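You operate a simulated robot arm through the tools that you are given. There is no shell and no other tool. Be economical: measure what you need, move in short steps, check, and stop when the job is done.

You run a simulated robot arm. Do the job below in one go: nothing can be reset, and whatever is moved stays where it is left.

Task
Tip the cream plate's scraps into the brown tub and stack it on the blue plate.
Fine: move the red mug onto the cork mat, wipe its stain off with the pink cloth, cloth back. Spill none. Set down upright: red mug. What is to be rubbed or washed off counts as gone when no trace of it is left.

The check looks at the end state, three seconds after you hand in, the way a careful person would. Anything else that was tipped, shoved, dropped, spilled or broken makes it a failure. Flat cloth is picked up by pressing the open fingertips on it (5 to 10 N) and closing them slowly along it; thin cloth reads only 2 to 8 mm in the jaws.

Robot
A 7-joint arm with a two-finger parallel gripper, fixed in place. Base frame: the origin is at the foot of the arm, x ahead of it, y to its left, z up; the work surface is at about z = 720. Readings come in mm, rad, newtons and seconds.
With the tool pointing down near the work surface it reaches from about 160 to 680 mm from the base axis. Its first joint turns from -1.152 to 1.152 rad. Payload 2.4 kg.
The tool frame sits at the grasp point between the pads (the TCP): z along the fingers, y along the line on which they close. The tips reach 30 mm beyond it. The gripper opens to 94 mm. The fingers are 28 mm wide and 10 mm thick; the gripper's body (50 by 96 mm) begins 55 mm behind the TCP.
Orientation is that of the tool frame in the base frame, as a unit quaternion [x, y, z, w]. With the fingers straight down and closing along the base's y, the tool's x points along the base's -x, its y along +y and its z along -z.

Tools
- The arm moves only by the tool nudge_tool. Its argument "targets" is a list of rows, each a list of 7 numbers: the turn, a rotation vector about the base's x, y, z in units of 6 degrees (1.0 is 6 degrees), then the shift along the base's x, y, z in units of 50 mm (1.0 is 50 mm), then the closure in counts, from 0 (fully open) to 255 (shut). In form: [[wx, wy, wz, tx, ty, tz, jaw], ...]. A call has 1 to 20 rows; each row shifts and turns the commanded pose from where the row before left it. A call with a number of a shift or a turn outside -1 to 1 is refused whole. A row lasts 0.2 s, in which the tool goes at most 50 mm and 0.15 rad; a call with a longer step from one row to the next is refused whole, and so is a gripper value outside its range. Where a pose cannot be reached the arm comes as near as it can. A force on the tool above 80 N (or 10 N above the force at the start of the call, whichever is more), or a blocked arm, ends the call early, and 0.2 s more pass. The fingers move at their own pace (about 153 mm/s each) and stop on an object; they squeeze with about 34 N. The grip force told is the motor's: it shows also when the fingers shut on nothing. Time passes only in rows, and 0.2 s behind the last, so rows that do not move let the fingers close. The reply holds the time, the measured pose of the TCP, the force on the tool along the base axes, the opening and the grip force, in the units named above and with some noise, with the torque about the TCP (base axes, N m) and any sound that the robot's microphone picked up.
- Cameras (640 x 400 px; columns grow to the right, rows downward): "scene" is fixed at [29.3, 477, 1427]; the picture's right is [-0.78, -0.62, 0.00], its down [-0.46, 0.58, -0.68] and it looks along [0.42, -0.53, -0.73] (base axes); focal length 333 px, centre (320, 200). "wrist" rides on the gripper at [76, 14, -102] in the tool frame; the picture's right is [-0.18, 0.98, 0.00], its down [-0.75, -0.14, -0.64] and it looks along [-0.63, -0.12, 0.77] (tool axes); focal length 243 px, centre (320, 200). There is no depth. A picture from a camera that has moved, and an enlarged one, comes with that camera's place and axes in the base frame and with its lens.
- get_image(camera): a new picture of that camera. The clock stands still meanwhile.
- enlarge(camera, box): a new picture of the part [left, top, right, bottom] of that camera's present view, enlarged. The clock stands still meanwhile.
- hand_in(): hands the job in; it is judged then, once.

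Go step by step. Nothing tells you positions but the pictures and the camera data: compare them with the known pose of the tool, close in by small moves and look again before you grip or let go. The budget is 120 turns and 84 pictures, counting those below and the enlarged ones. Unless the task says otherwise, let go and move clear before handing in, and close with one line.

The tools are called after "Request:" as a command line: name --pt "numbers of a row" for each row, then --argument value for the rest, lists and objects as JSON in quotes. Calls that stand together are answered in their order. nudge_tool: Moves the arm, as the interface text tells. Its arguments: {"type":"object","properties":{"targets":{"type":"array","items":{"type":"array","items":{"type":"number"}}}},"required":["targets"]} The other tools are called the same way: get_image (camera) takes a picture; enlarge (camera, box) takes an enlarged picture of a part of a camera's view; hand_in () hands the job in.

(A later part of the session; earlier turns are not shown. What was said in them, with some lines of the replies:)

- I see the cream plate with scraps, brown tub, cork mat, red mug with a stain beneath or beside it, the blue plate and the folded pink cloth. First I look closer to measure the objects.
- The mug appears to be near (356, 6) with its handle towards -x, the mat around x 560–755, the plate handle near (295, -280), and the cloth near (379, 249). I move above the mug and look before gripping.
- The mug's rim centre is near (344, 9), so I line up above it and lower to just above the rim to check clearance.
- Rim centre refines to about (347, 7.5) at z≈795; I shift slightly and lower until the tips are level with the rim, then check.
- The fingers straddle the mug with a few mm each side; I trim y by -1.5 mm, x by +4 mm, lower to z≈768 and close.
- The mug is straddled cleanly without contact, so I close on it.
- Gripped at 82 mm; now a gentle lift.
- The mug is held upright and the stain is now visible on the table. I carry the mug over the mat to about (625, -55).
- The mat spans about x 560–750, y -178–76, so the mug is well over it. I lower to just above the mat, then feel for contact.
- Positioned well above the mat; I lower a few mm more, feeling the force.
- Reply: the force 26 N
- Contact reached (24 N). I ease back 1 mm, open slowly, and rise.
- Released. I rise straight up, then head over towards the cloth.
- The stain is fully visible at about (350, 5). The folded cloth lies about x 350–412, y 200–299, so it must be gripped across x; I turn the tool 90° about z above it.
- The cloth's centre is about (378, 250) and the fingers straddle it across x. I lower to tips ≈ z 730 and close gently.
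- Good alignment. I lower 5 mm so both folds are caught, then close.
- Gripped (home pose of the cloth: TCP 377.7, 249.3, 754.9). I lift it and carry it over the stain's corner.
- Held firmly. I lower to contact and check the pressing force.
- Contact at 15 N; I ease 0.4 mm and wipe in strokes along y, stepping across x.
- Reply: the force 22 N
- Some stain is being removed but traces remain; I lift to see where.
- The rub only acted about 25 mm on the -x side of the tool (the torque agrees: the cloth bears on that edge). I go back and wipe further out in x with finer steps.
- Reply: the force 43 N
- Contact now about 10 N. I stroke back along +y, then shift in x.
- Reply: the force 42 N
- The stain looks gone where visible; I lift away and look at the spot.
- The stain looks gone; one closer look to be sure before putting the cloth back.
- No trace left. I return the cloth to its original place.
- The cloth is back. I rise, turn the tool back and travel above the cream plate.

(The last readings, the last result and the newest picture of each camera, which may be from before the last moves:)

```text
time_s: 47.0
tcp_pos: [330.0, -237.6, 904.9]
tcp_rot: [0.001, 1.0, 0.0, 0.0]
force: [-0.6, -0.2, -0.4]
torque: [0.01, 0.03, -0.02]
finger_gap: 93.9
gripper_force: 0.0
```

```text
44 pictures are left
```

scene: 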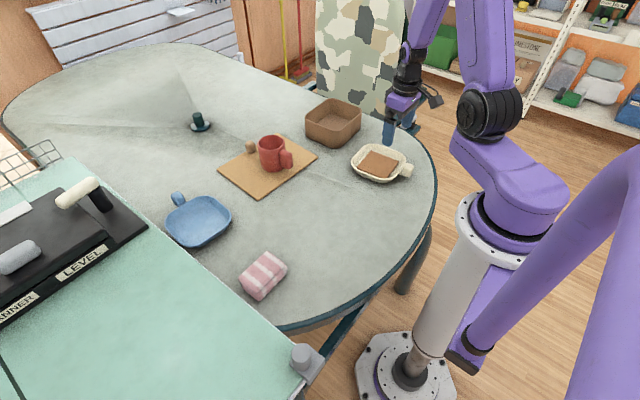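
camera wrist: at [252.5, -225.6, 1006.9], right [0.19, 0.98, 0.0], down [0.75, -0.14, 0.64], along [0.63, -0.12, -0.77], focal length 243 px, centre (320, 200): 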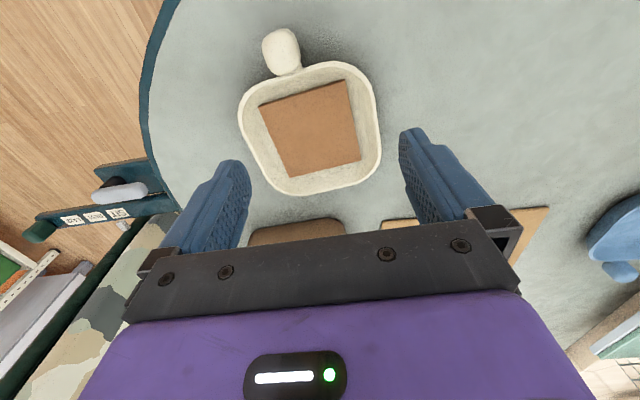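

The plate's handle knob is around (284, -268), pointing to -x; the slab of scraps is about 100 mm across. Next I measure the tub from above.

Request:
nudge_tool --pt "0 0 0 0.8 -0.2 0.3 0" --pt "0 0 0 0.8 -0.2 0.3 0" --pt "0 0 0 0.8 -0.2 0.3 0" --pt "0 0 0 0.8 -0.2 0.1 0" --pt "0 0 0 0 0 0 0"

Request:
get_image --camera "wrist"

```text
time_s: 48.2
tcp_pos: [491.1, -279.6, 957.5]
tcp_rot: [0.0, 1.0, -0.001, 0.0]
force: [0.2, 0.6, 0.5]
torque: [0.0, -0.01, 0.0]
finger_gap: 94.1
gripper_force: 0.0
```

```text
43 pictures are left
camera wrist: at [413.5, -267.0, 1058.3], right [0.18, 0.98, 0.0], down [0.75, -0.14, 0.64], along [0.63, -0.12, -0.77], focal length 243 px, centre (320, 200)
```

wrist: 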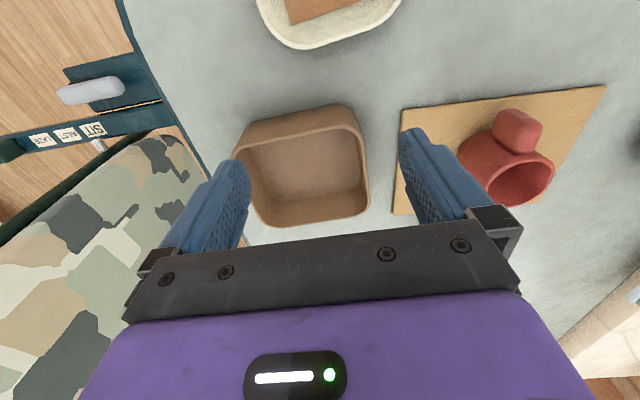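

The tub rim spans about x 535–665, y -400 to -245 (centre ≈ (600, -323)), large enough for the slab. I go back above the plate's knob for a closer measurement.

Request:
nudge_tool --pt "0 0 0 -0.69 0.04 -0.3 0" --pt "0 0 0 -0.69 0.04 -0.3 0" --pt "0 0 0 -0.69 0.04 -0.4 0" --pt "0 0 0 -0.69 0.04 -0.5 0" --pt "0 0 0 -0.69 0.04 -0.5 0" --pt "0 0 0 -0.69 0.04 -0.54 0" --pt "0 0 0 0 0 0 0"

Request:
get_image --camera "wrist"

Request:
enlarge --camera "scene" --box '[340, 120, 440, 200]'

```text
time_s: 49.8
tcp_pos: [283.3, -266.0, 825.1]
tcp_rot: [0.0, 1.0, 0.0, 0.0]
force: [-0.1, 0.6, 0.2]
torque: [-0.02, -0.01, -0.02]
finger_gap: 94.1
gripper_force: 0.0
```

```text
42 pictures are left
camera wrist: at [206.6, -252.8, 927.7], right [0.18, 0.98, 0.0], down [0.75, -0.14, 0.64], along [0.63, -0.12, -0.77], focal length 243 px, centre (320, 200)
```

wrist: 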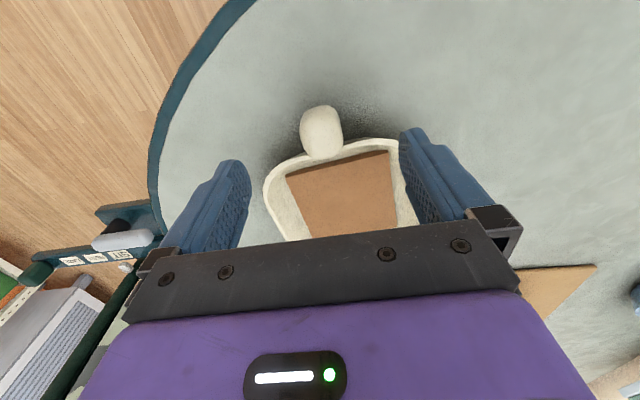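

```text
5.00 times, centred on (390, 160) of scene
camera zoom: at [29.3, 477.0, 1427.0], right [-0.78, -0.62, 0.0], down [-0.46, 0.58, -0.68], along [0.42, -0.53, -0.73], focal length 1666 px, centre (-30, 400)
```

zoom: 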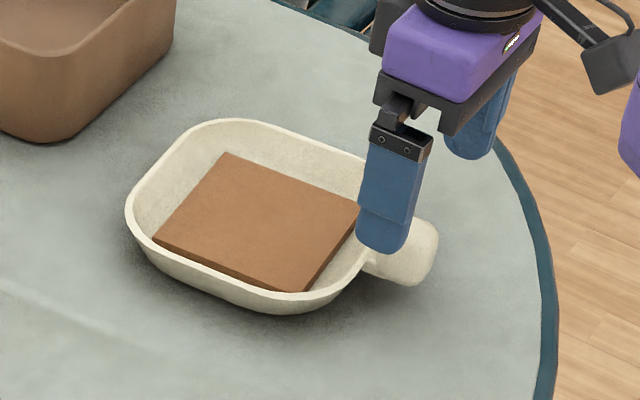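

Knob triangulates to about (282, -266), z up to ~758, 33 mm wide. I back off a little and tilt the tool 42° forward for a grasp from behind, which lets me later tip the plate by rolling.

Request:
nudge_tool --pt "0 -1 0 -0.17 0 0 0" --pt "0 -1 0 -0.17 0 0 0" --pt "0 -1 0 -0.17 0 0 0" --pt "0 -1 0 -0.17 0 0 0" --pt "0 -1 0 -0.17 0 0 0" --pt "0 -1 0 -0.17 0 0 0" --pt "0 -1 0 -0.17 0 0 0" --pt "0 0 0 0 0 0 0"

Request:
get_image --camera "wrist"

Request:
get_image --camera "scene"

```text
time_s: 51.6
tcp_pos: [233.2, -271.0, 826.3]
tcp_rot: [0.001, 0.943, -0.005, 0.333]
force: [0.8, 0.2, -0.1]
torque: [-0.02, -0.01, 0.01]
finger_gap: 93.8
gripper_force: 0.1
out of reach, approached as far as the arm can: row 1
```

```text
40 pictures are left
camera wrist: at [108.2, -257.0, 857.9], right [0.15, 0.98, 0.11], down [0.18, -0.13, 0.97], along [0.97, -0.13, -0.2], focal length 243 px, centre (320, 200)
```

wrist: 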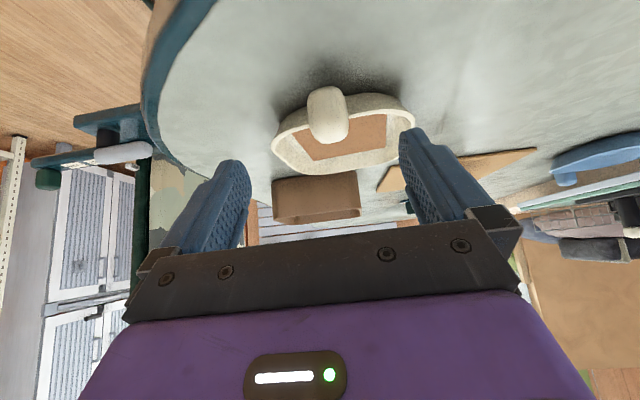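

```text
39 pictures are left
```

scene: 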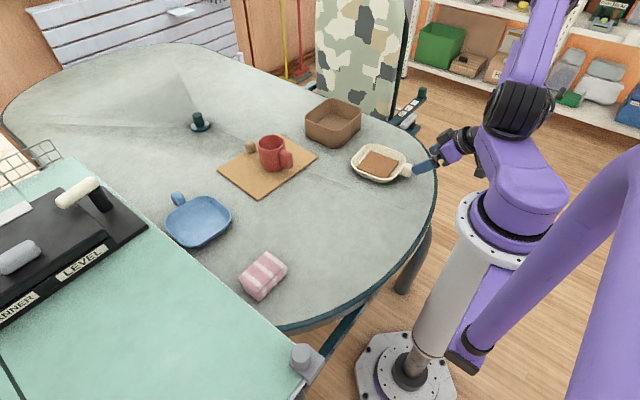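

The side view puts the knob's centre near (282, -266, 757). I advance along the tool direction partway, then check.

Request:
nudge_tool --pt "0 0 0 0.3 0 -0.2 0" --pt "0 0 0 0.3 0 -0.3 0" --pt "0 0 0 0 0 0 0"

Request:
get_image --camera "wrist"

Request:
enlarge --camera "scene" --box '[360, 120, 460, 200]'

```text
time_s: 52.4
tcp_pos: [261.9, -272.0, 801.5]
tcp_rot: [0.002, 0.943, -0.005, 0.332]
force: [0.0, -0.2, 0.6]
torque: [-0.02, -0.01, 0.01]
finger_gap: 93.9
gripper_force: 0.1
```

```text
38 pictures are left
camera wrist: at [138.0, -258.0, 832.4], right [0.15, 0.98, 0.11], down [0.19, -0.13, 0.97], along [0.97, -0.13, -0.2], focal length 243 px, centre (320, 200)
```

wrist: 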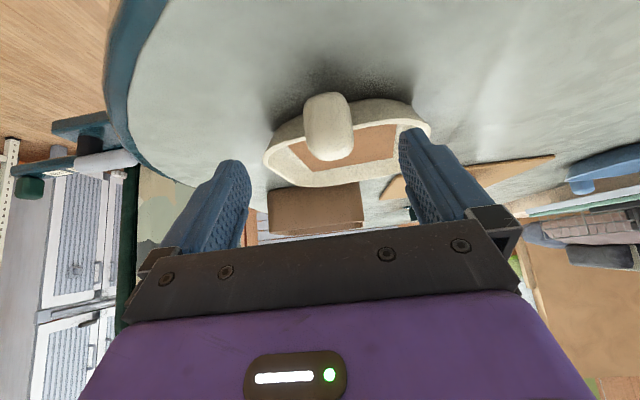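

```text
5.00 times, centred on (410, 160) of scene
camera zoom: at [29.3, 477.0, 1427.0], right [-0.78, -0.62, 0.0], down [-0.46, 0.58, -0.68], along [0.42, -0.53, -0.73], focal length 1666 px, centre (-130, 400)
```

zoom: 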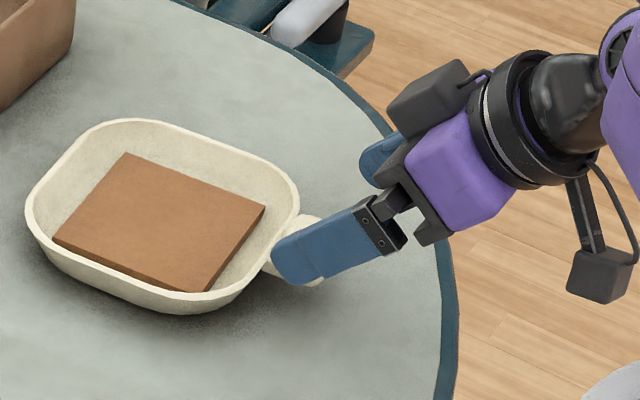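

The knob is between the fingers in line; I correct y by +4 mm and go in to TCP ≈ (270, -267.5, 769).

Request:
nudge_tool --pt "0 0 0 0.04 0.09 -0.2 0" --pt "0 0 0 0.06 0 -0.25 0" --pt "0 0 0 0.06 0 -0.2 0" --pt "0 0 0 0 0 0 0"

Request:
get_image --camera "wrist"

Request:
enlarge --camera "scene" --box '[360, 120, 460, 200]'

```text
time_s: 53.4
tcp_pos: [269.4, -266.6, 769.6]
tcp_rot: [0.001, 0.943, -0.006, 0.332]
force: [-0.1, -0.6, -0.5]
torque: [-0.01, -0.02, 0.01]
finger_gap: 94.0
gripper_force: 0.1
```

```text
36 pictures are left
camera wrist: at [145.6, -253.2, 800.7], right [0.15, 0.98, 0.11], down [0.19, -0.13, 0.97], along [0.97, -0.13, -0.2], focal length 243 px, centre (320, 200)
```

wrist: 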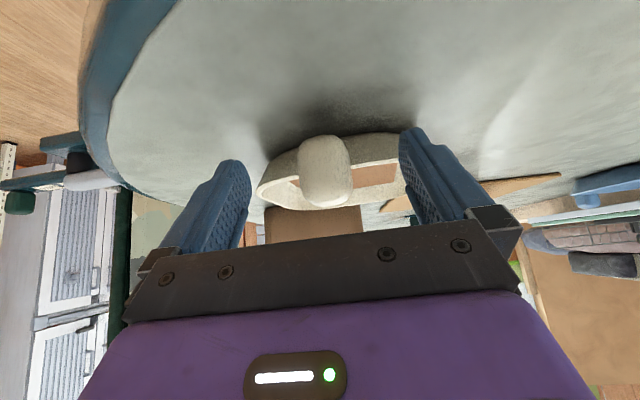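

```text
5.00 times, centred on (410, 160) of scene
camera zoom: at [29.3, 477.0, 1427.0], right [-0.78, -0.62, 0.0], down [-0.46, 0.58, -0.68], along [0.42, -0.53, -0.73], focal length 1666 px, centre (-130, 400)
```

zoom: 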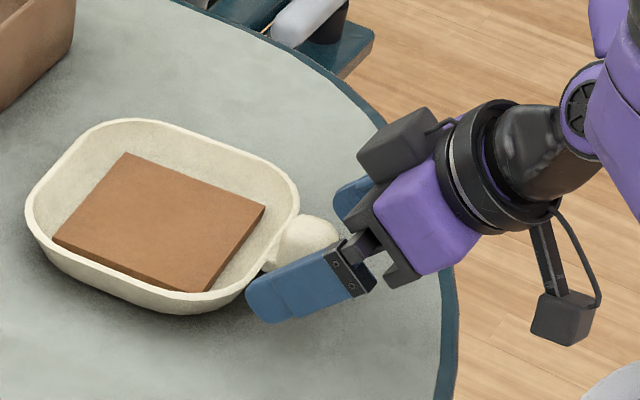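

The knob sits centred 17 mm beyond the TCP between the pads. I close slowly.

Request:
nudge_tool --pt "0 0 0 0 0 0 100" --pt "0 0 0 0 0 0 140" --pt "0 0 0 0 0 0 165" --pt "0 0 0 0 0 0 190" --pt "0 0 0 0 0 0 240" --pt "0 0 0 0 0 0 255"

Request:
get_image --camera "wrist"

Request:
enlarge --camera "scene" --box '[360, 120, 460, 200]'

```text
time_s: 54.8
tcp_pos: [270.7, -266.8, 769.4]
tcp_rot: [0.001, 0.944, -0.004, 0.331]
force: [-1.0, 2.1, 3.5]
torque: [0.45, -0.16, 0.22]
finger_gap: 34.0
gripper_force: 34.1
```

```text
34 pictures are left
camera wrist: at [145.5, -253.0, 800.9], right [0.15, 0.98, 0.11], down [0.19, -0.13, 0.97], along [0.97, -0.13, -0.2], focal length 243 px, centre (320, 200)
```

wrist: 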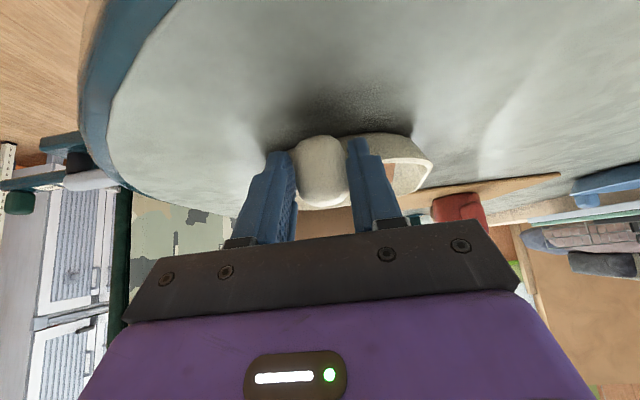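

```text
5.00 times, centred on (410, 160) of scene
camera zoom: at [29.3, 477.1, 1426.9], right [-0.78, -0.62, 0.0], down [-0.46, 0.58, -0.68], along [0.42, -0.53, -0.73], focal length 1666 px, centre (-130, 400)
```

zoom: 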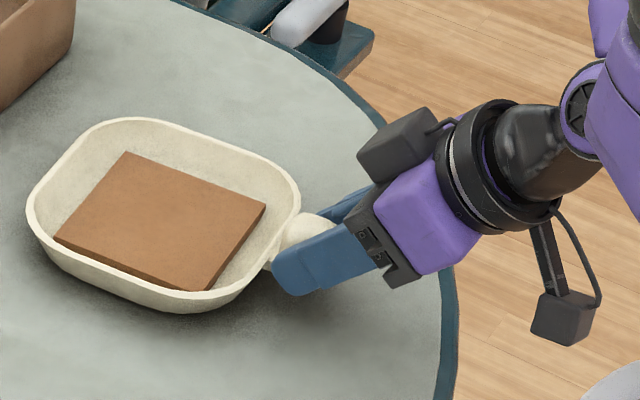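

Gripped at 34 mm and the plate stayed put. A small lift to test how it holds.

Request:
nudge_tool --pt "0 0 0 0 0 0.15 255" --pt "0 0 0 0 0 0.25 255" --pt "0 0 0 0 0 0.3 255" --pt "0 0 0 0 0 0.2 255" --pt "0 0 0 0 0 0 255"

Request:
get_image --camera "wrist"

Request:
enlarge --camera "scene" --box '[350, 110, 450, 190]'

```text
time_s: 56.0
tcp_pos: [270.5, -267.6, 813.9]
tcp_rot: [0.002, 0.944, -0.005, 0.331]
force: [0.0, 0.3, -1.1]
torque: [-0.02, 0.13, 0.01]
finger_gap: 33.9
gripper_force: 34.0
```

```text
32 pictures are left
camera wrist: at [145.7, -253.2, 845.7], right [0.15, 0.98, 0.11], down [0.19, -0.13, 0.97], along [0.97, -0.13, -0.2], focal length 243 px, centre (320, 200)
```

wrist: 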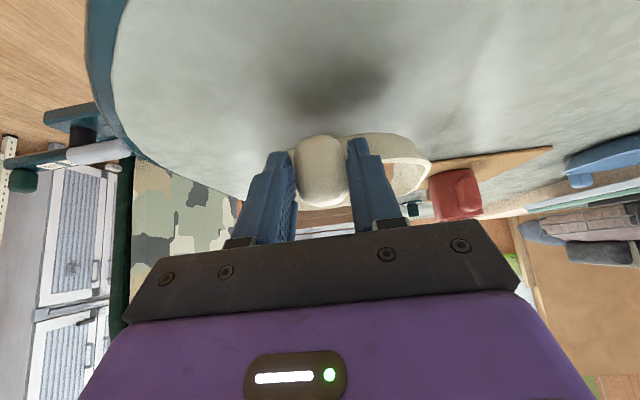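

```text
5.00 times, centred on (400, 150) of scene
camera zoom: at [29.3, 477.0, 1427.0], right [-0.78, -0.62, 0.0], down [-0.46, 0.58, -0.68], along [0.42, -0.53, -0.73], focal length 1666 px, centre (-80, 450)
```

zoom: 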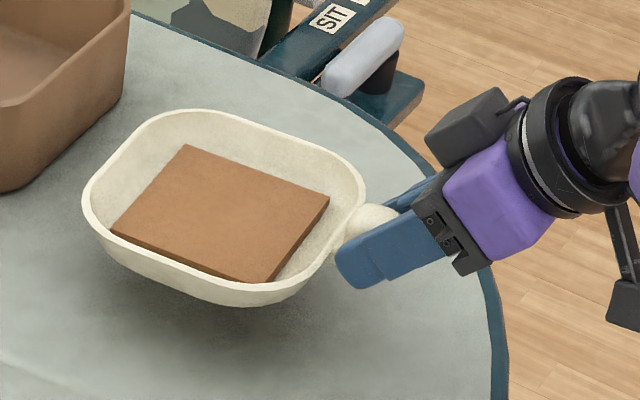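

The plate hangs level and firm. I raise it and carry it to above and slightly beside the tub, keeping it level.

Request:
nudge_tool --pt "0 0 0 0 0 0.3 255" --pt "0 0 0 0.2 0 0.7 255" --pt "0 0 0 0.4 0.05 0.7 255" --pt "0 0 0 0.5 0.1 0.7 255" --pt "0 0 0 0.6 0.1 0.6 255" --pt "0 0 0 0.7 0.1 0.4 255" --pt "0 0 0 0.7 0.1 0 255" --pt "0 0 0 0.7 0.1 0 255" --pt "0 0 0 0.7 0.1 0 255" --pt "0 0 0 0.7 0.1 0 255" --pt "0 0 0 0.6 0.1 0 255" --pt "0 0 0 0.3 0 0 255" --pt "0 0 0 0 0 0 255"

Request:
get_image --camera "scene"

Request:
get_image --camera "wrist"

```text
time_s: 58.8
tcp_pos: [573.9, -225.1, 985.1]
tcp_rot: [0.001, 0.944, -0.006, 0.331]
force: [-0.1, -0.5, -2.2]
torque: [-0.01, 0.12, 0.02]
finger_gap: 33.8
gripper_force: 34.1
```

```text
30 pictures are left
```

scene: 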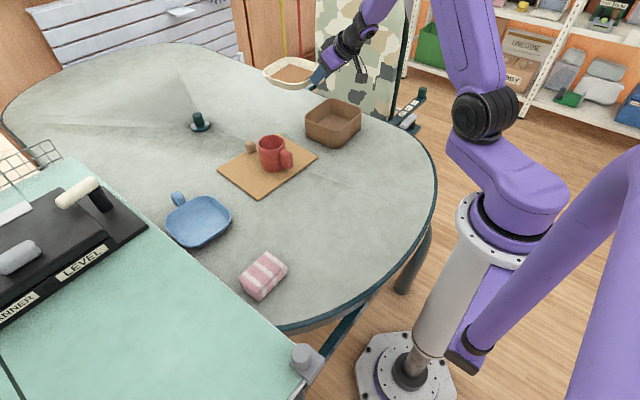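

```text
29 pictures are left
camera wrist: at [450.6, -210.5, 1016.0], right [0.15, 0.98, 0.11], down [0.19, -0.13, 0.97], along [0.97, -0.13, -0.2], focal length 243 px, centre (320, 200)
```

wrist: 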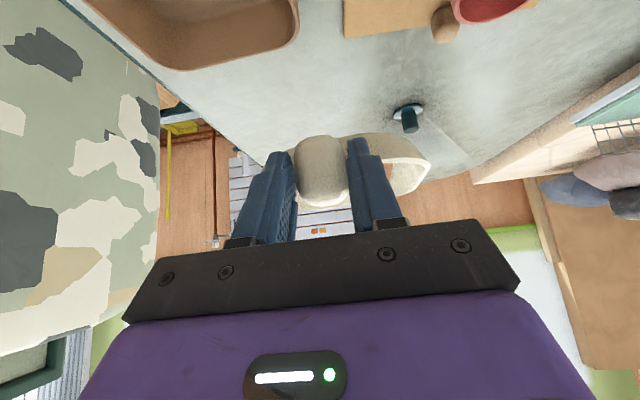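

Now I roll about the tool's own axis by 60° and check that the arm follows.

Request:
nudge_tool --pt "0.625 0 -0.781 0 0 0 255" --pt "0.625 0 -0.781 0 0 0 255" --pt "0.625 0 -0.781 0 0 0 255" --pt "0.625 0 -0.781 0 0 0 255" --pt "0.625 0 -0.781 0 0 0 255" --pt "0.625 0 -0.781 0 0 0 255" --pt "0.625 0 -0.781 0 0 0 255" --pt "0.625 0 -0.781 0 0 0 255" --pt "0.625 0 -0.781 0 0 0 255" --pt "0.625 0 -0.781 0 0 0 255"

Request:
get_image --camera "scene"

```text
time_s: 61.0
tcp_pos: [574.6, -224.5, 985.0]
tcp_rot: [0.475, 0.817, 0.161, 0.285]
force: [0.3, -0.1, -1.5]
torque: [0.07, 0.12, 0.01]
finger_gap: 33.6
gripper_force: 33.9
```

```text
28 pictures are left
```

scene: 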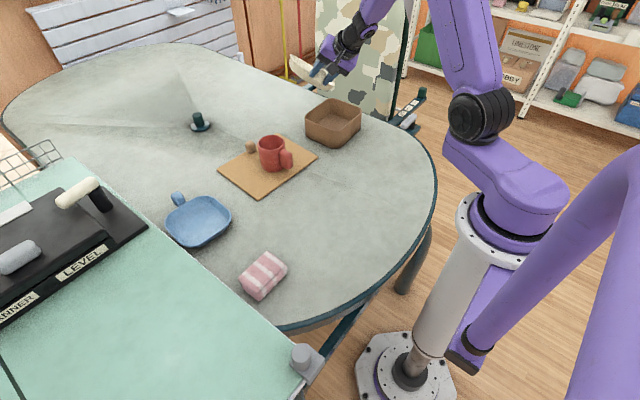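

It follows. I continue to 120° while sliding slightly in y to keep the low rim over the tub.

Request:
nudge_tool --pt "0.625 0 -0.781 0 0 0 255" --pt "0.625 0 -0.781 0 0 0 255" --pt "0.625 0 -0.781 0 0 0 255" --pt "0.625 0 -0.781 0 0 0 255" --pt "0.625 0 -0.781 0 0 0 255" --pt "0.625 0 -0.781 0 -0.06 0 255" --pt "0.625 0 -0.781 0 -0.06 0 255" --pt "0.625 0 -0.781 0 -0.06 0 255" --pt "0.625 0 -0.781 0 -0.06 0 255" --pt "0.625 0 -0.781 0 -0.06 0 255"

Request:
enlarge --camera "scene" --box '[260, 10, 420, 150]'

```text
time_s: 63.2
tcp_pos: [534.5, -214.3, 979.7]
tcp_rot: [0.819, 0.472, 0.284, 0.161]
force: [-0.4, -0.8, -1.2]
torque: [0.06, 0.07, -0.01]
finger_gap: 33.6
gripper_force: 34.1
out of reach, approached as far as the arm can: row 7, 8, 9, 10
```

```text
2.86 times, centred on (340, 80) of scene
camera zoom: at [29.4, 477.0, 1427.0], right [-0.78, -0.62, 0.0], down [-0.46, 0.58, -0.68], along [0.42, -0.53, -0.73], focal length 952 px, centre (263, 543)
```

zoom: 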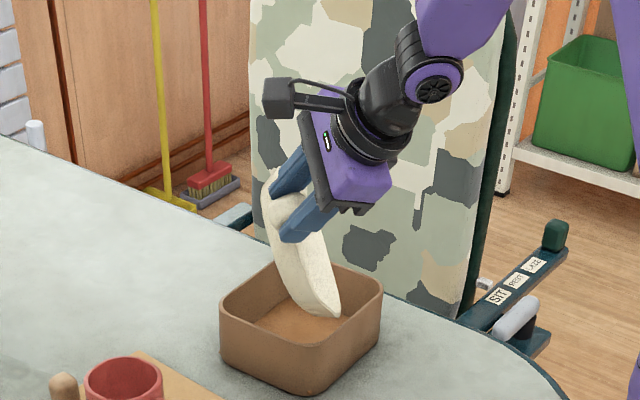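

The reach limit shows near 115–120° and the tool drifted slightly. I look whether the slab has already slid into the tub.

Request:
enlarge --camera "scene" --box '[290, 70, 370, 150]'

Request:
get_image --camera "wrist"

```text
5.00 times, centred on (330, 110) of scene
camera zoom: at [29.4, 477.0, 1427.0], right [-0.78, -0.62, 0.0], down [-0.46, 0.58, -0.68], along [0.42, -0.53, -0.73], focal length 1666 px, centre (270, 650)
```

zoom: 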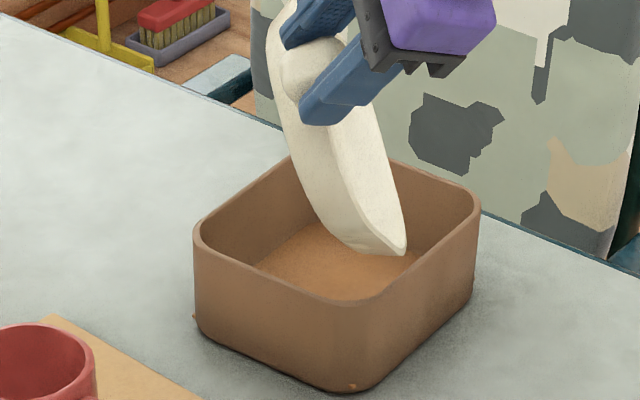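

```text
25 pictures are left
camera wrist: at [510.4, -157.8, 1090.7], right [0.6, -0.65, 0.46], down [-0.79, -0.58, 0.19], along [0.14, -0.48, -0.86], focal length 243 px, centre (320, 200)
```

wrist: 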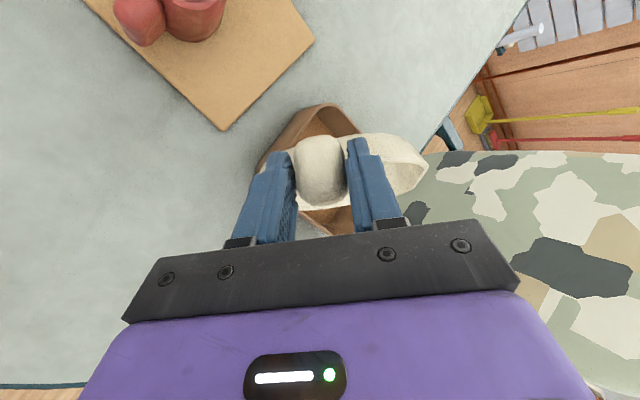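

The tub floor now looks orange, as if the slab were inside already. I rise and roll back a little to confirm.

Request:
nudge_tool --pt "0 0 0 -0.3 0 0.5 255" --pt "0 0 0 -0.3 0 0.5 255" --pt "-0.625 0 0.781 -0.3 0.3 0 255" --pt "-0.625 0 0.781 -0.3 0.3 0 255" --pt "-0.625 0 0.781 0 0.3 0 255" --pt "-0.625 0 0.781 0 0 0 255" --pt "-0.625 0 0.781 0 0 0 255"

Request:
enlarge --camera "scene" --box '[290, 70, 370, 150]'

Request:
enlarge --camera "scene" --box '[250, 0, 410, 140]'

```text
time_s: 64.8
tcp_pos: [485.9, -160.9, 995.2]
tcp_rot: [0.668, 0.669, 0.23, 0.23]
force: [-0.1, 0.3, -2.2]
torque: [0.08, 0.08, 0.02]
finger_gap: 33.8
gripper_force: 33.5
out of reach, approached as far as the arm can: row 1, 2
```

```text
5.00 times, centred on (330, 110) of scene
camera zoom: at [29.3, 477.0, 1427.0], right [-0.78, -0.62, 0.0], down [-0.46, 0.58, -0.68], along [0.42, -0.53, -0.73], focal length 1666 px, centre (270, 650)
```

zoom: 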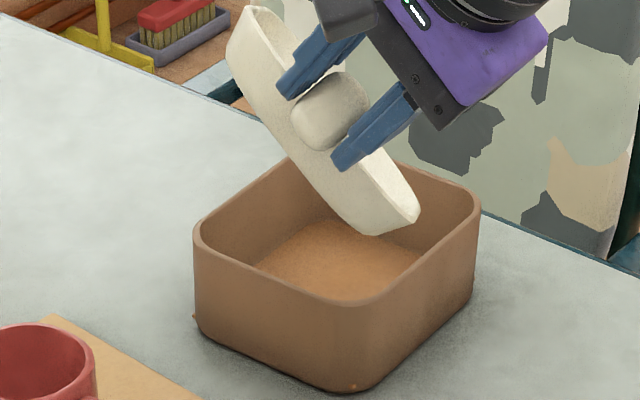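

```text
2.86 times, centred on (330, 70) of scene
camera zoom: at [29.3, 477.0, 1427.0], right [-0.78, -0.62, 0.0], down [-0.46, 0.58, -0.68], along [0.42, -0.53, -0.73], focal length 952 px, centre (291, 571)
```

zoom: 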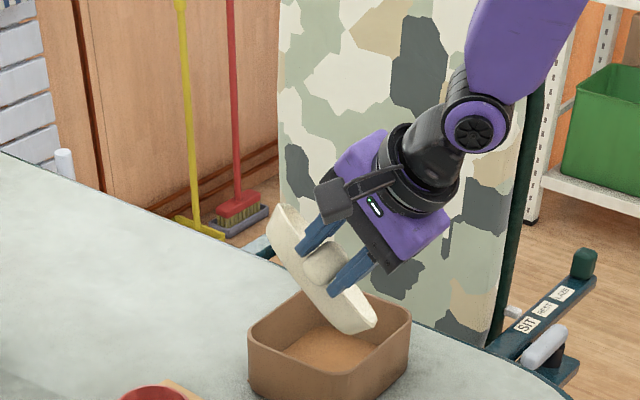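

The tub floor is now covered by an orange layer, so the scraps seem emptied. I roll the plate back to level while moving towards the blue plate, to confirm it is empty.

Request:
nudge_tool --pt "-0.625 0 0.781 0 0.2 0 255" --pt "-0.625 0 0.781 0 0.3 0 255" --pt "-0.625 0 0.781 0 0.3 0 255" --pt "-0.625 0 0.781 0 0.3 0 255" --pt "-0.625 0 0.781 0 0.3 0 255" --pt "-0.625 0 0.781 0 0.3 0 255" --pt "-0.625 0 0.781 0 0.3 0 255" --pt "-0.625 0 0.781 0 0.3 0 255" --pt "-0.625 0 0.781 0 0.3 0 255" --pt "-0.625 0 0.781 0 0.3 0 255" --pt "-0.625 0 0.781 0 0.3 0 255" --pt "-0.625 0 0.781 0 0.3 0 255" --pt "-0.625 0 0.781 0 0.3 0 255" --pt "-0.625 0 0.781 0 0.3 0 255" --pt "-0.625 0 0.781 0 0.2 0 255" --pt "0 0 0 0 0 0 255"

Request:
get_image --camera "scene"

Request:
enlarge --camera "scene" --box '[290, 70, 380, 150]'

```text
time_s: 68.2
tcp_pos: [486.2, 54.3, 994.8]
tcp_rot: [0.0, 0.944, -0.005, 0.331]
force: [-0.5, 0.0, -0.8]
torque: [-0.01, 0.1, 0.05]
finger_gap: 33.6
gripper_force: 33.7
```

```text
22 pictures are left
```

scene: 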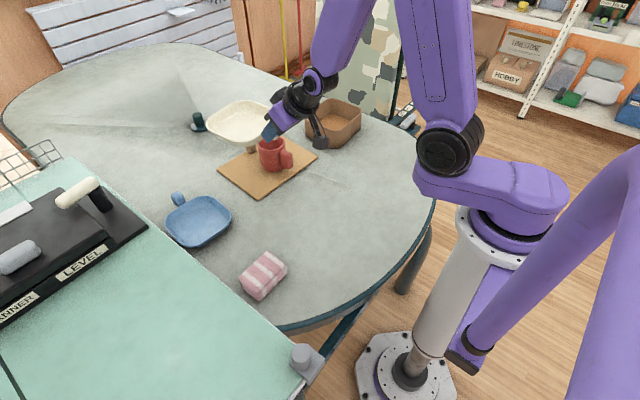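

```text
5.00 times, centred on (335, 110) of scene
camera zoom: at [29.3, 477.0, 1427.0], right [-0.78, -0.62, 0.0], down [-0.46, 0.58, -0.68], along [0.42, -0.53, -0.73], focal length 1666 px, centre (245, 650)
```

zoom: 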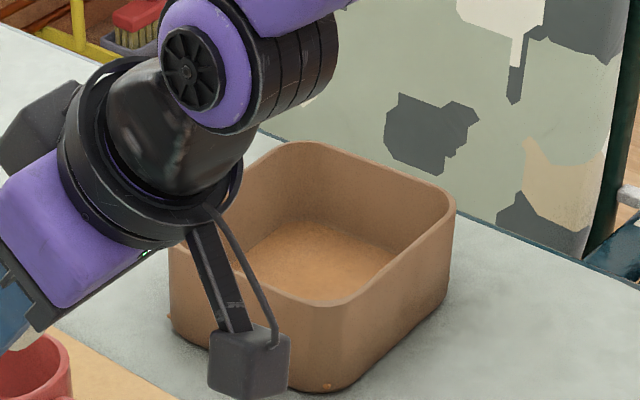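

The plate is empty and the scraps are in the tub. Now I measure the held cream plate and the blue plate for the stacking.

Request:
nudge_tool --pt "0 0 0 -0.1 0.5 -0.2 255" --pt "0 0 0 -0.1 0.7 -0.3 255" --pt "0 0 0 -0.1 0.7 -0.3 255" --pt "0 0 0 -0.1 0.7 -0.3 255" --pt "0 0 0 0 0.7 -0.3 255" --pt "0 0 0 0 0.3 -0.2 255" --pt "0 0 0 0 0 0 255"

Request:
get_image --camera "wrist"

Request:
enlarge --camera "scene" --box '[130, 100, 310, 260]'

```text
time_s: 69.8
tcp_pos: [465.6, 234.2, 914.0]
tcp_rot: [0.001, 0.943, -0.006, 0.332]
force: [0.1, 0.5, -1.8]
torque: [-0.02, 0.13, 0.01]
finger_gap: 33.8
gripper_force: 34.1
```

```text
20 pictures are left
camera wrist: at [341.8, 247.8, 945.1], right [0.15, 0.98, 0.11], down [0.19, -0.13, 0.97], along [0.97, -0.13, -0.2], focal length 243 px, centre (320, 200)
```

wrist: 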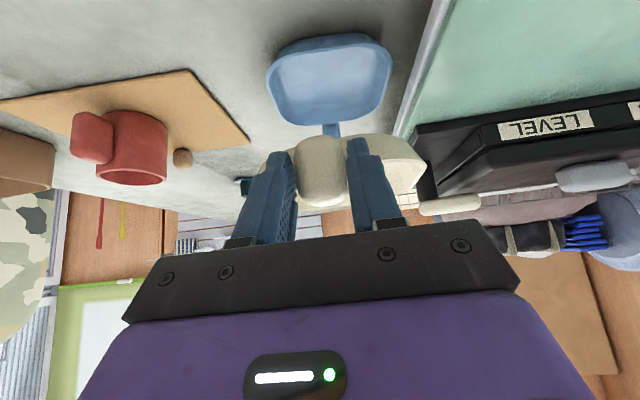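

```text
2.50 times, centred on (220, 180) of scene
camera zoom: at [29.3, 477.1, 1427.0], right [-0.78, -0.62, 0.0], down [-0.46, 0.58, -0.68], along [0.42, -0.53, -0.73], focal length 833 px, centre (570, 250)
```

zoom: 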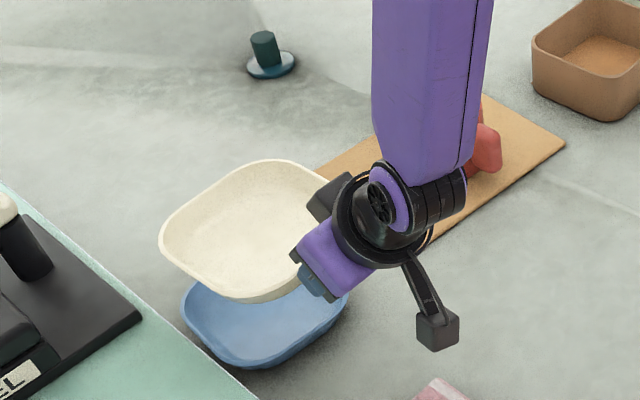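

Blue plate centre ≈ (621, 239) with yaw about -4°; the held plate sits at about +8°. I turn it -12°, and bring it centred just above the blue plate.

Request:
nudge_tool --pt "0 0 -0.5 0.25 0.07 -0.3 255" --pt "0 0 -0.5 0.25 0.07 -0.5 255" --pt "0 0 -0.5 0.25 0.07 -0.5 255" --pt "0 0 -0.5 0.25 0.07 -0.4 255" --pt "0 0 0 0 0 -0.2 255" --pt "0 0 0 0 0 0 255"

Request:
enlarge --camera "scene" --box '[140, 150, 290, 260]'

Request:
get_image --camera "wrist"

```text
time_s: 71.2
tcp_pos: [516.7, 245.8, 818.6]
tcp_rot: [0.1, 0.938, -0.04, 0.329]
force: [-0.8, -1.5, -2.2]
torque: [0.01, 0.15, 0.02]
finger_gap: 33.8
gripper_force: 34.1
```

```text
3.64 times, centred on (215, 205) of scene
camera zoom: at [29.4, 477.0, 1427.0], right [-0.78, -0.62, 0.0], down [-0.46, 0.58, -0.68], along [0.42, -0.53, -0.73], focal length 1212 px, centre (702, 182)
```

zoom: 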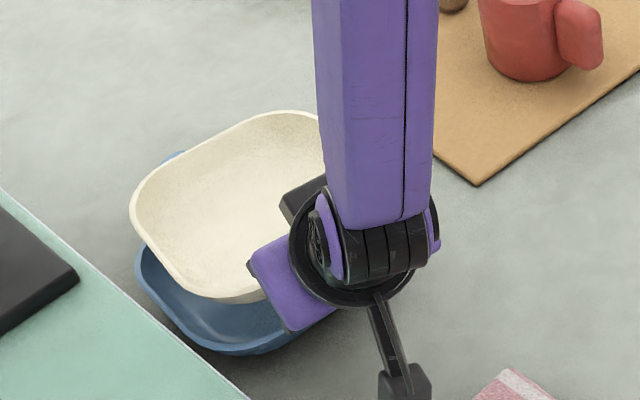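

```text
17 pictures are left
camera wrist: at [397.8, 285.1, 851.2], right [0.35, 0.93, 0.11], down [0.15, -0.17, 0.97], along [0.92, -0.33, -0.2], focal length 243 px, centre (320, 200)
```

wrist: 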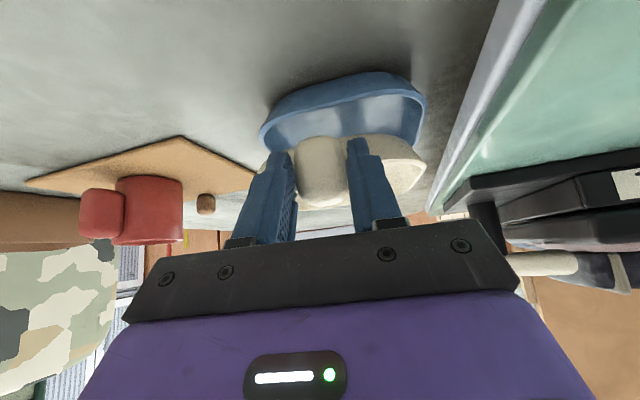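

Comparing outlines in both views, the cream plate needs about +9 mm in y and +2 mm in x. I apply that and lower to just above nesting.

Request:
nudge_tool --pt "0 0 0 0.04 0.18 0 255" --pt "0 0 0 0 0 -0.25 255" --pt "0 0 0 0 0 -0.2 255" --pt "0 0 0 0 0 0 255"

Request:
enlarge --camera "scene" --box '[140, 150, 290, 260]'

Request:
get_image --camera "wrist"

```text
time_s: 72.2
tcp_pos: [518.6, 255.1, 798.3]
tcp_rot: [0.099, 0.938, -0.038, 0.33]
force: [-0.8, 0.6, 2.6]
torque: [-0.34, -0.65, 0.04]
finger_gap: 33.7
gripper_force: 34.2
```

```text
3.64 times, centred on (215, 205) of scene
camera zoom: at [29.2, 477.0, 1427.0], right [-0.78, -0.62, 0.0], down [-0.46, 0.58, -0.68], along [0.42, -0.53, -0.73], focal length 1212 px, centre (702, 182)
```

zoom: 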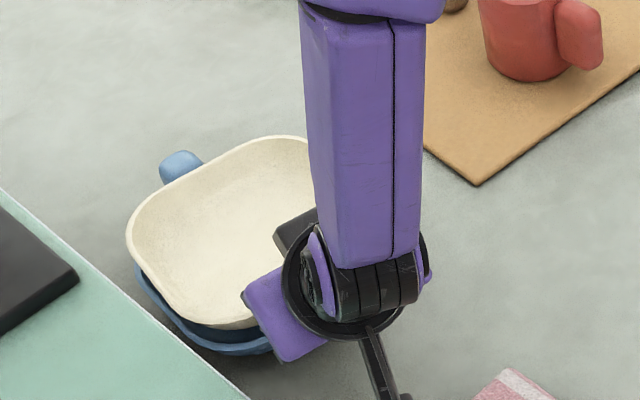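

```text
15 pictures are left
camera wrist: at [400.1, 294.5, 829.7], right [0.35, 0.93, 0.11], down [0.15, -0.17, 0.97], along [0.92, -0.32, -0.2], focal length 243 px, centre (320, 200)
```

wrist: 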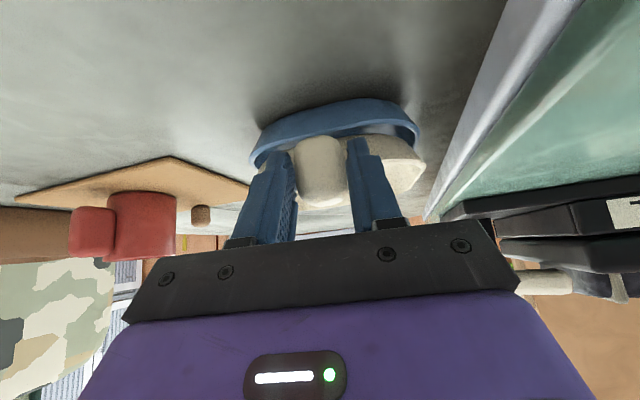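

First contact comes at the far, -y corner (from the torque). I lift slightly, shift a few mm towards -x/+y, and lower again.

Request:
nudge_tool --pt "0 0 0 0 0 0.1 255" --pt "0 0 0 -0.08 0.08 0 255" --pt "0 0 0 0 0 -0.07 255" --pt "0 0 0 0 0 -0.05 255" --pt "0 0 0 0 0 0 255"

```text
time_s: 73.4
tcp_pos: [515.3, 259.5, 797.3]
tcp_rot: [0.1, 0.937, -0.039, 0.331]
force: [-2.7, -1.5, 21.6]
torque: [-0.1, -0.79, 0.0]
finger_gap: 33.7
gripper_force: 34.1
```

Now 21 N with the load near the handle side. I back off slightly and look closely at what touches.

Request:
nudge_tool --pt "0 0 0 0 0 0.04 255" --pt "0 0 0 0 0 0 255"

Request:
enlarge --camera "wrist" --box '[230, 80, 450, 220]'

Request:
enlarge --camera "scene" --box '[150, 170, 250, 250]'

```text
time_s: 74.0
tcp_pos: [514.2, 259.0, 797.4]
tcp_rot: [0.101, 0.938, -0.041, 0.329]
force: [3.5, 0.4, 8.7]
torque: [0.04, -0.51, 0.02]
finger_gap: 33.8
gripper_force: 33.8
```

```text
2.86 times, centred on (340, 150) of wrist
camera zoom: at [396.2, 299.0, 829.1], right [0.35, 0.93, 0.11], down [0.15, -0.17, 0.97], along [0.92, -0.33, -0.2], focal length 693 px, centre (263, 343)
```

zoom: 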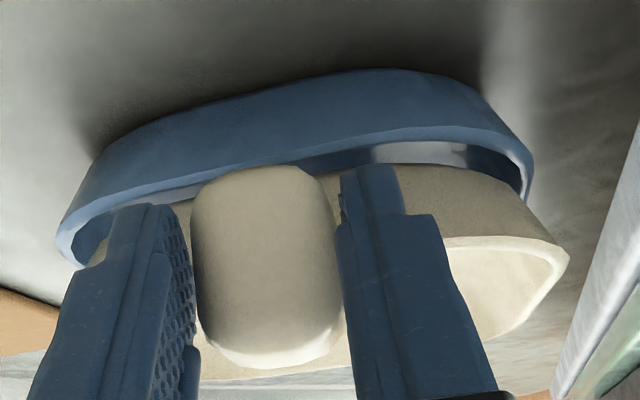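

```text
5.00 times, centred on (200, 210) of scene
camera zoom: at [29.2, 477.0, 1427.0], right [-0.78, -0.62, 0.0], down [-0.46, 0.58, -0.68], along [0.42, -0.53, -0.73], focal length 1666 px, centre (920, 150)
```

zoom: 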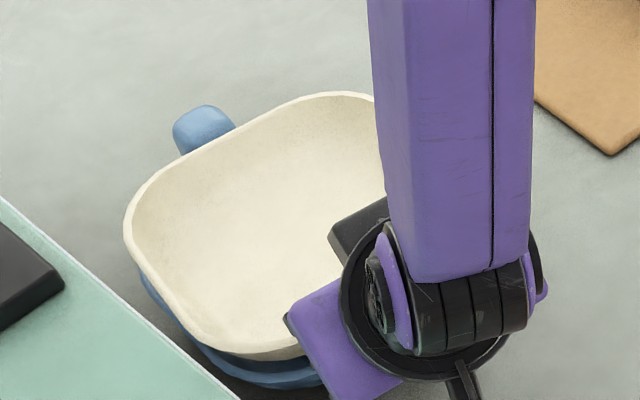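

The plate is about 4 mm too far in +y with a couple of degrees of yaw left over. I lift 5 mm, turn -2° (which moves its centre -y), and lower again.

Request:
nudge_tool --pt "0 0 0 0 0 0.12 255" --pt "0 0 -0.33 -0.02 -0.01 0 255" --pt "0 0 0 0 0 -0.1 255" --pt "0 0 0 0 0 -0.06 255" --pt "0 0 0 0 0 0 255"

```text
time_s: 75.2
tcp_pos: [514.0, 261.0, 797.0]
tcp_rot: [0.117, 0.936, -0.045, 0.33]
force: [-3.9, 1.1, 13.4]
torque: [-0.23, -0.29, -0.08]
finger_gap: 33.8
gripper_force: 33.5
```

Contact occurs again at the same height and under both near and far base edges, so the plate is seated on the blue one. I relieve the pressure and check both views before letting go.

Request:
nudge_tool --pt "0 0 0 0 0 0.03 255" --pt "0 0 0 0 0 0 255"

Request:
enlarge --camera "wrist" --box '[230, 80, 450, 220]'

```text
time_s: 75.8
tcp_pos: [513.9, 258.9, 797.6]
tcp_rot: [0.117, 0.936, -0.046, 0.328]
force: [2.2, 1.9, 4.2]
torque: [0.04, -0.19, 0.07]
finger_gap: 33.7
gripper_force: 34.3
```

```text
2.86 times, centred on (340, 150) of wrist
camera zoom: at [396.6, 302.8, 829.0], right [0.38, 0.92, 0.11], down [0.15, -0.17, 0.97], along [0.91, -0.36, -0.2], focal length 693 px, centre (263, 343)
```

zoom: 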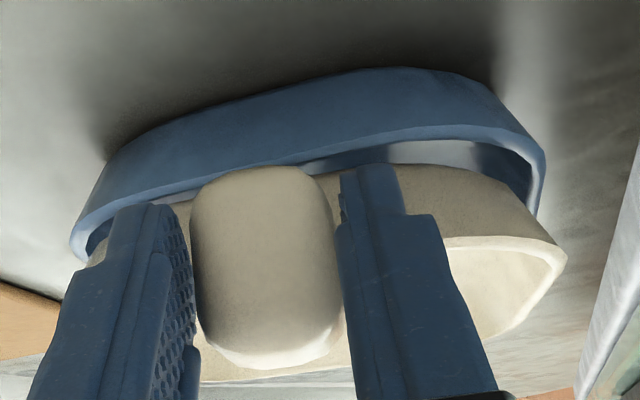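

The knob's root rests on the blue plate's near rim while the far base still hangs free, so letting go would drop the far side. I pitch the plate gently nose-down around that contact until the far side touches.

Request:
nudge_tool --pt "0 0.33 0 0 0 0.025 255" --pt "0 0.33 0 0 0 0.025 255" --pt "0 0 0 0 0 0 255"

```text
time_s: 76.6
tcp_pos: [514.2, 258.3, 800.5]
tcp_rot: [0.115, 0.947, -0.049, 0.296]
force: [1.2, 0.0, 6.7]
torque: [-0.21, -0.71, 0.19]
finger_gap: 33.8
gripper_force: 33.9
```

Request:
nudge_tool --pt "0 0 0 0 0 0.03 255" --pt "0 0 0 -0.08 0 0 255" --pt "0 0.25 0 0 0 -0.02 255" --pt "0 0 0 0 0 0 255"

Request:
enlarge --camera "wrist" --box '[230, 80, 450, 220]'

Request:
enlarge --camera "scene" --box '[150, 170, 250, 250]'

```text
time_s: 77.6
tcp_pos: [508.5, 258.0, 801.1]
tcp_rot: [0.115, 0.951, -0.052, 0.283]
force: [-1.0, -2.9, 11.2]
torque: [-0.15, -0.95, -0.06]
finger_gap: 33.9
gripper_force: 34.3
```

```text
2.86 times, centred on (340, 150) of wrist
camera zoom: at [395.6, 302.3, 843.5], right [0.39, 0.92, 0.07], down [0.24, -0.17, 0.96], along [0.89, -0.36, -0.29], focal length 693 px, centre (263, 343)
```

zoom: 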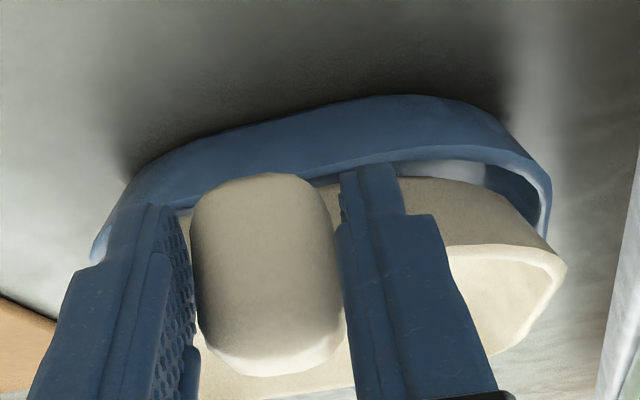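

```text
5.00 times, centred on (200, 210) of scene
camera zoom: at [29.1, 476.9, 1427.0], right [-0.78, -0.62, 0.0], down [-0.46, 0.58, -0.68], along [0.42, -0.53, -0.73], focal length 1666 px, centre (920, 150)
```

zoom: 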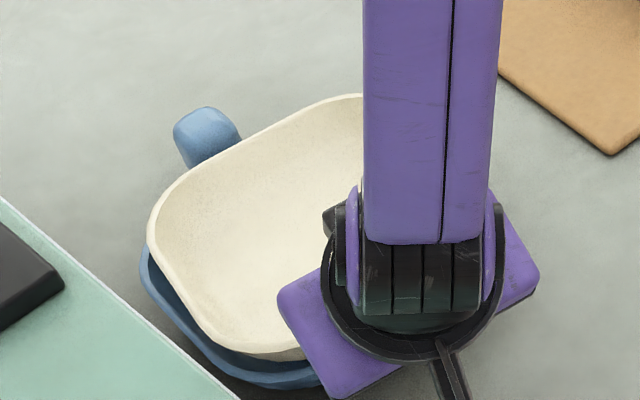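

Support now lies near the plate's middle (near rim plus far side), and the outlines match. I relieve the pressure, open slowly, and look.

Request:
nudge_tool --pt "0 0 0 0 0 0.02 255" --pt "0 0 0 0 0 0 180" --pt "0 0 0 0 0 0 150" --pt "0 0 0 0 0 0 110" --pt "0 0 0 0 0 0 60" --pt "0 0 0 0 0 0 30"

Request:
get_image --camera "wrist"

Request:
enlarge --camera "scene" --box '[150, 170, 250, 250]'

```text
time_s: 79.0
tcp_pos: [509.5, 259.3, 800.3]
tcp_rot: [0.114, 0.951, -0.051, 0.283]
force: [0.2, -0.3, 0.0]
torque: [0.0, -0.04, 0.0]
finger_gap: 82.8
gripper_force: 0.1
```

```text
9 pictures are left
camera wrist: at [396.1, 302.8, 844.0], right [0.39, 0.92, 0.07], down [0.24, -0.17, 0.95], along [0.89, -0.36, -0.29], focal length 243 px, centre (320, 200)
```

wrist: 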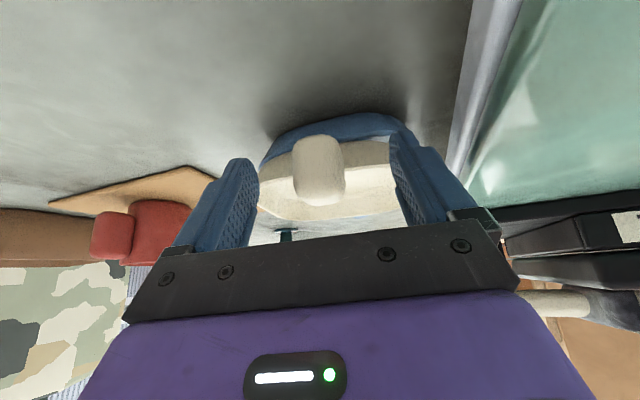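

```text
5.00 times, centred on (200, 210) of scene
camera zoom: at [29.3, 477.0, 1427.0], right [-0.78, -0.62, 0.0], down [-0.46, 0.58, -0.68], along [0.42, -0.53, -0.73], focal length 1666 px, centre (920, 150)
```

zoom: 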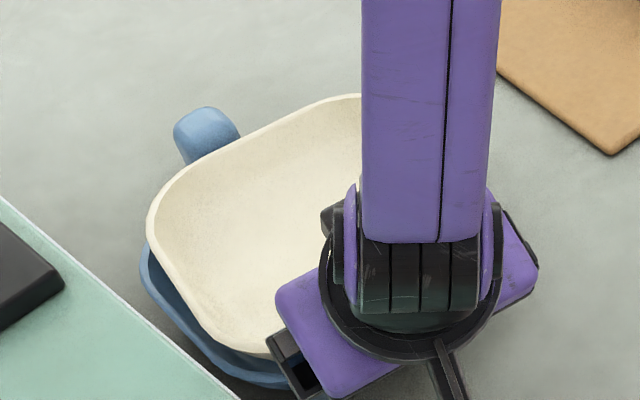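

The plate rests stably on the blue plate. I withdraw along the tool axis, then rise away and check everything.

Request:
nudge_tool --pt "0 0 0 0 0 0 0" --pt "0 0 0 -0.16 0.04 0.25 0" --pt "0 0 0 -0.27 0.06 0.42 0" --pt "0 0 0 -0.4 0.1 0.6 0" --pt "0 0 0 -0.4 0 0.7 0" --pt "0 0 0 -0.7 -0.3 0.6 0" --pt "0 0 0 -0.8 -0.4 0.2 0" --pt "0 0 0 -0.6 -0.7 0 0" --pt "0 0 0 0 -0.9 0 0" --pt "0 0 0 0 -0.9 0 0" --pt "0 0 0 0 -0.9 0 0" --pt "0 0 0 0 -0.9 0 0" --pt "0 0 0 0 -0.9 0 0" --pt "0 0 0 0 0 0 0"

Request:
get_image --camera "scene"

Request:
enlarge --camera "scene" --box '[150, 170, 250, 250]'

```text
time_s: 82.0
tcp_pos: [349.3, -21.5, 940.7]
tcp_rot: [0.114, 0.951, -0.051, 0.284]
force: [0.1, 0.5, -0.3]
torque: [0.02, 0.02, 0.01]
finger_gap: 94.0
gripper_force: 0.1
out of reach, approached as far as the arm can: row 8
```

```text
7 pictures are left
```

scene: 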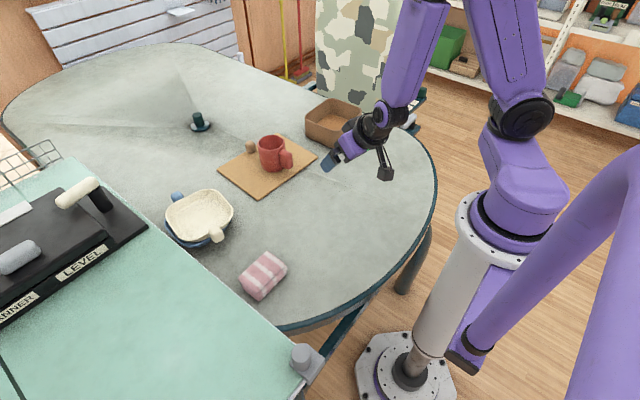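

```text
5.00 times, centred on (200, 210) of scene
camera zoom: at [29.3, 477.0, 1427.0], right [-0.78, -0.62, 0.0], down [-0.46, 0.58, -0.68], along [0.42, -0.53, -0.73], focal length 1666 px, centre (920, 150)
```

zoom: 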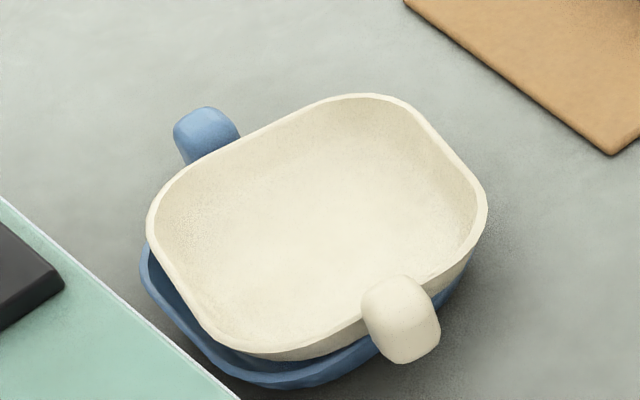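

The cream plate is stacked on the blue one. I check the tub, its surroundings and the wiped spot one last time.

Request:
enlarge --camera "scene" --box '[295, 85, 365, 155]'

Request:
enlarge --camera "scene" --box '[210, 110, 370, 260]'

```text
5.71 times, centred on (330, 120) of scene
camera zoom: at [29.3, 477.0, 1427.0], right [-0.78, -0.62, 0.0], down [-0.46, 0.58, -0.68], along [0.42, -0.53, -0.73], focal length 1904 px, centre (263, 657)
```

zoom: 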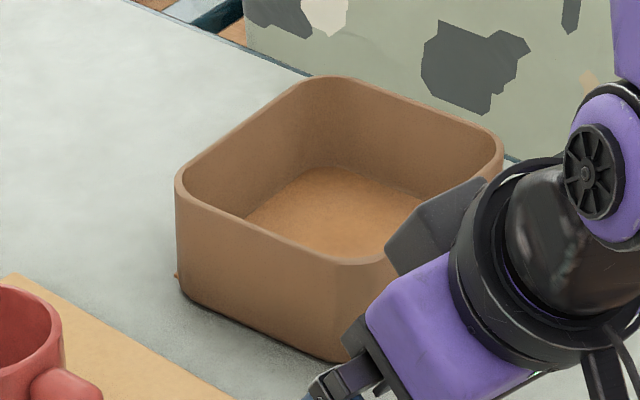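

```text
2.67 times, centred on (290, 185) of scene
camera zoom: at [29.3, 477.0, 1427.0], right [-0.78, -0.62, 0.0], down [-0.46, 0.58, -0.68], along [0.42, -0.53, -0.73], focal length 889 px, centre (400, 240)
```

zoom: 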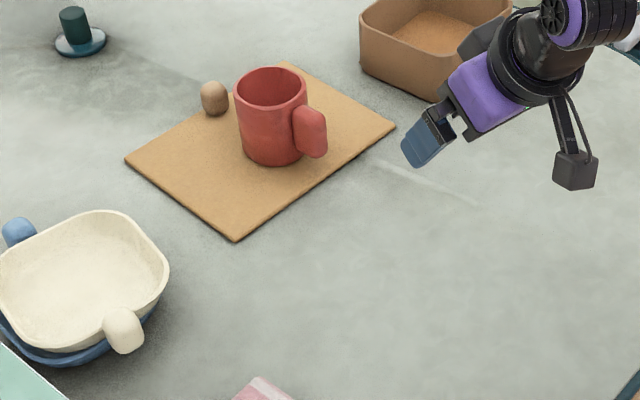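

The scraps are in the tub, the plates are stacked, the mug stands upright on the mat, the stain is gone and the cloth is back. The gripper is open and clear, so I hand in.

Request:
hand_in

```text
The job is handed in.
```

I emptied the cream plate's scraps into the brown tub and stacked the plate on the blue one. It tilts a few degrees because its handle rests on the blue rim. The red mug is upright on the cork mat, its stain is wiped off with no trace visible, and the pink cloth is back in its place.
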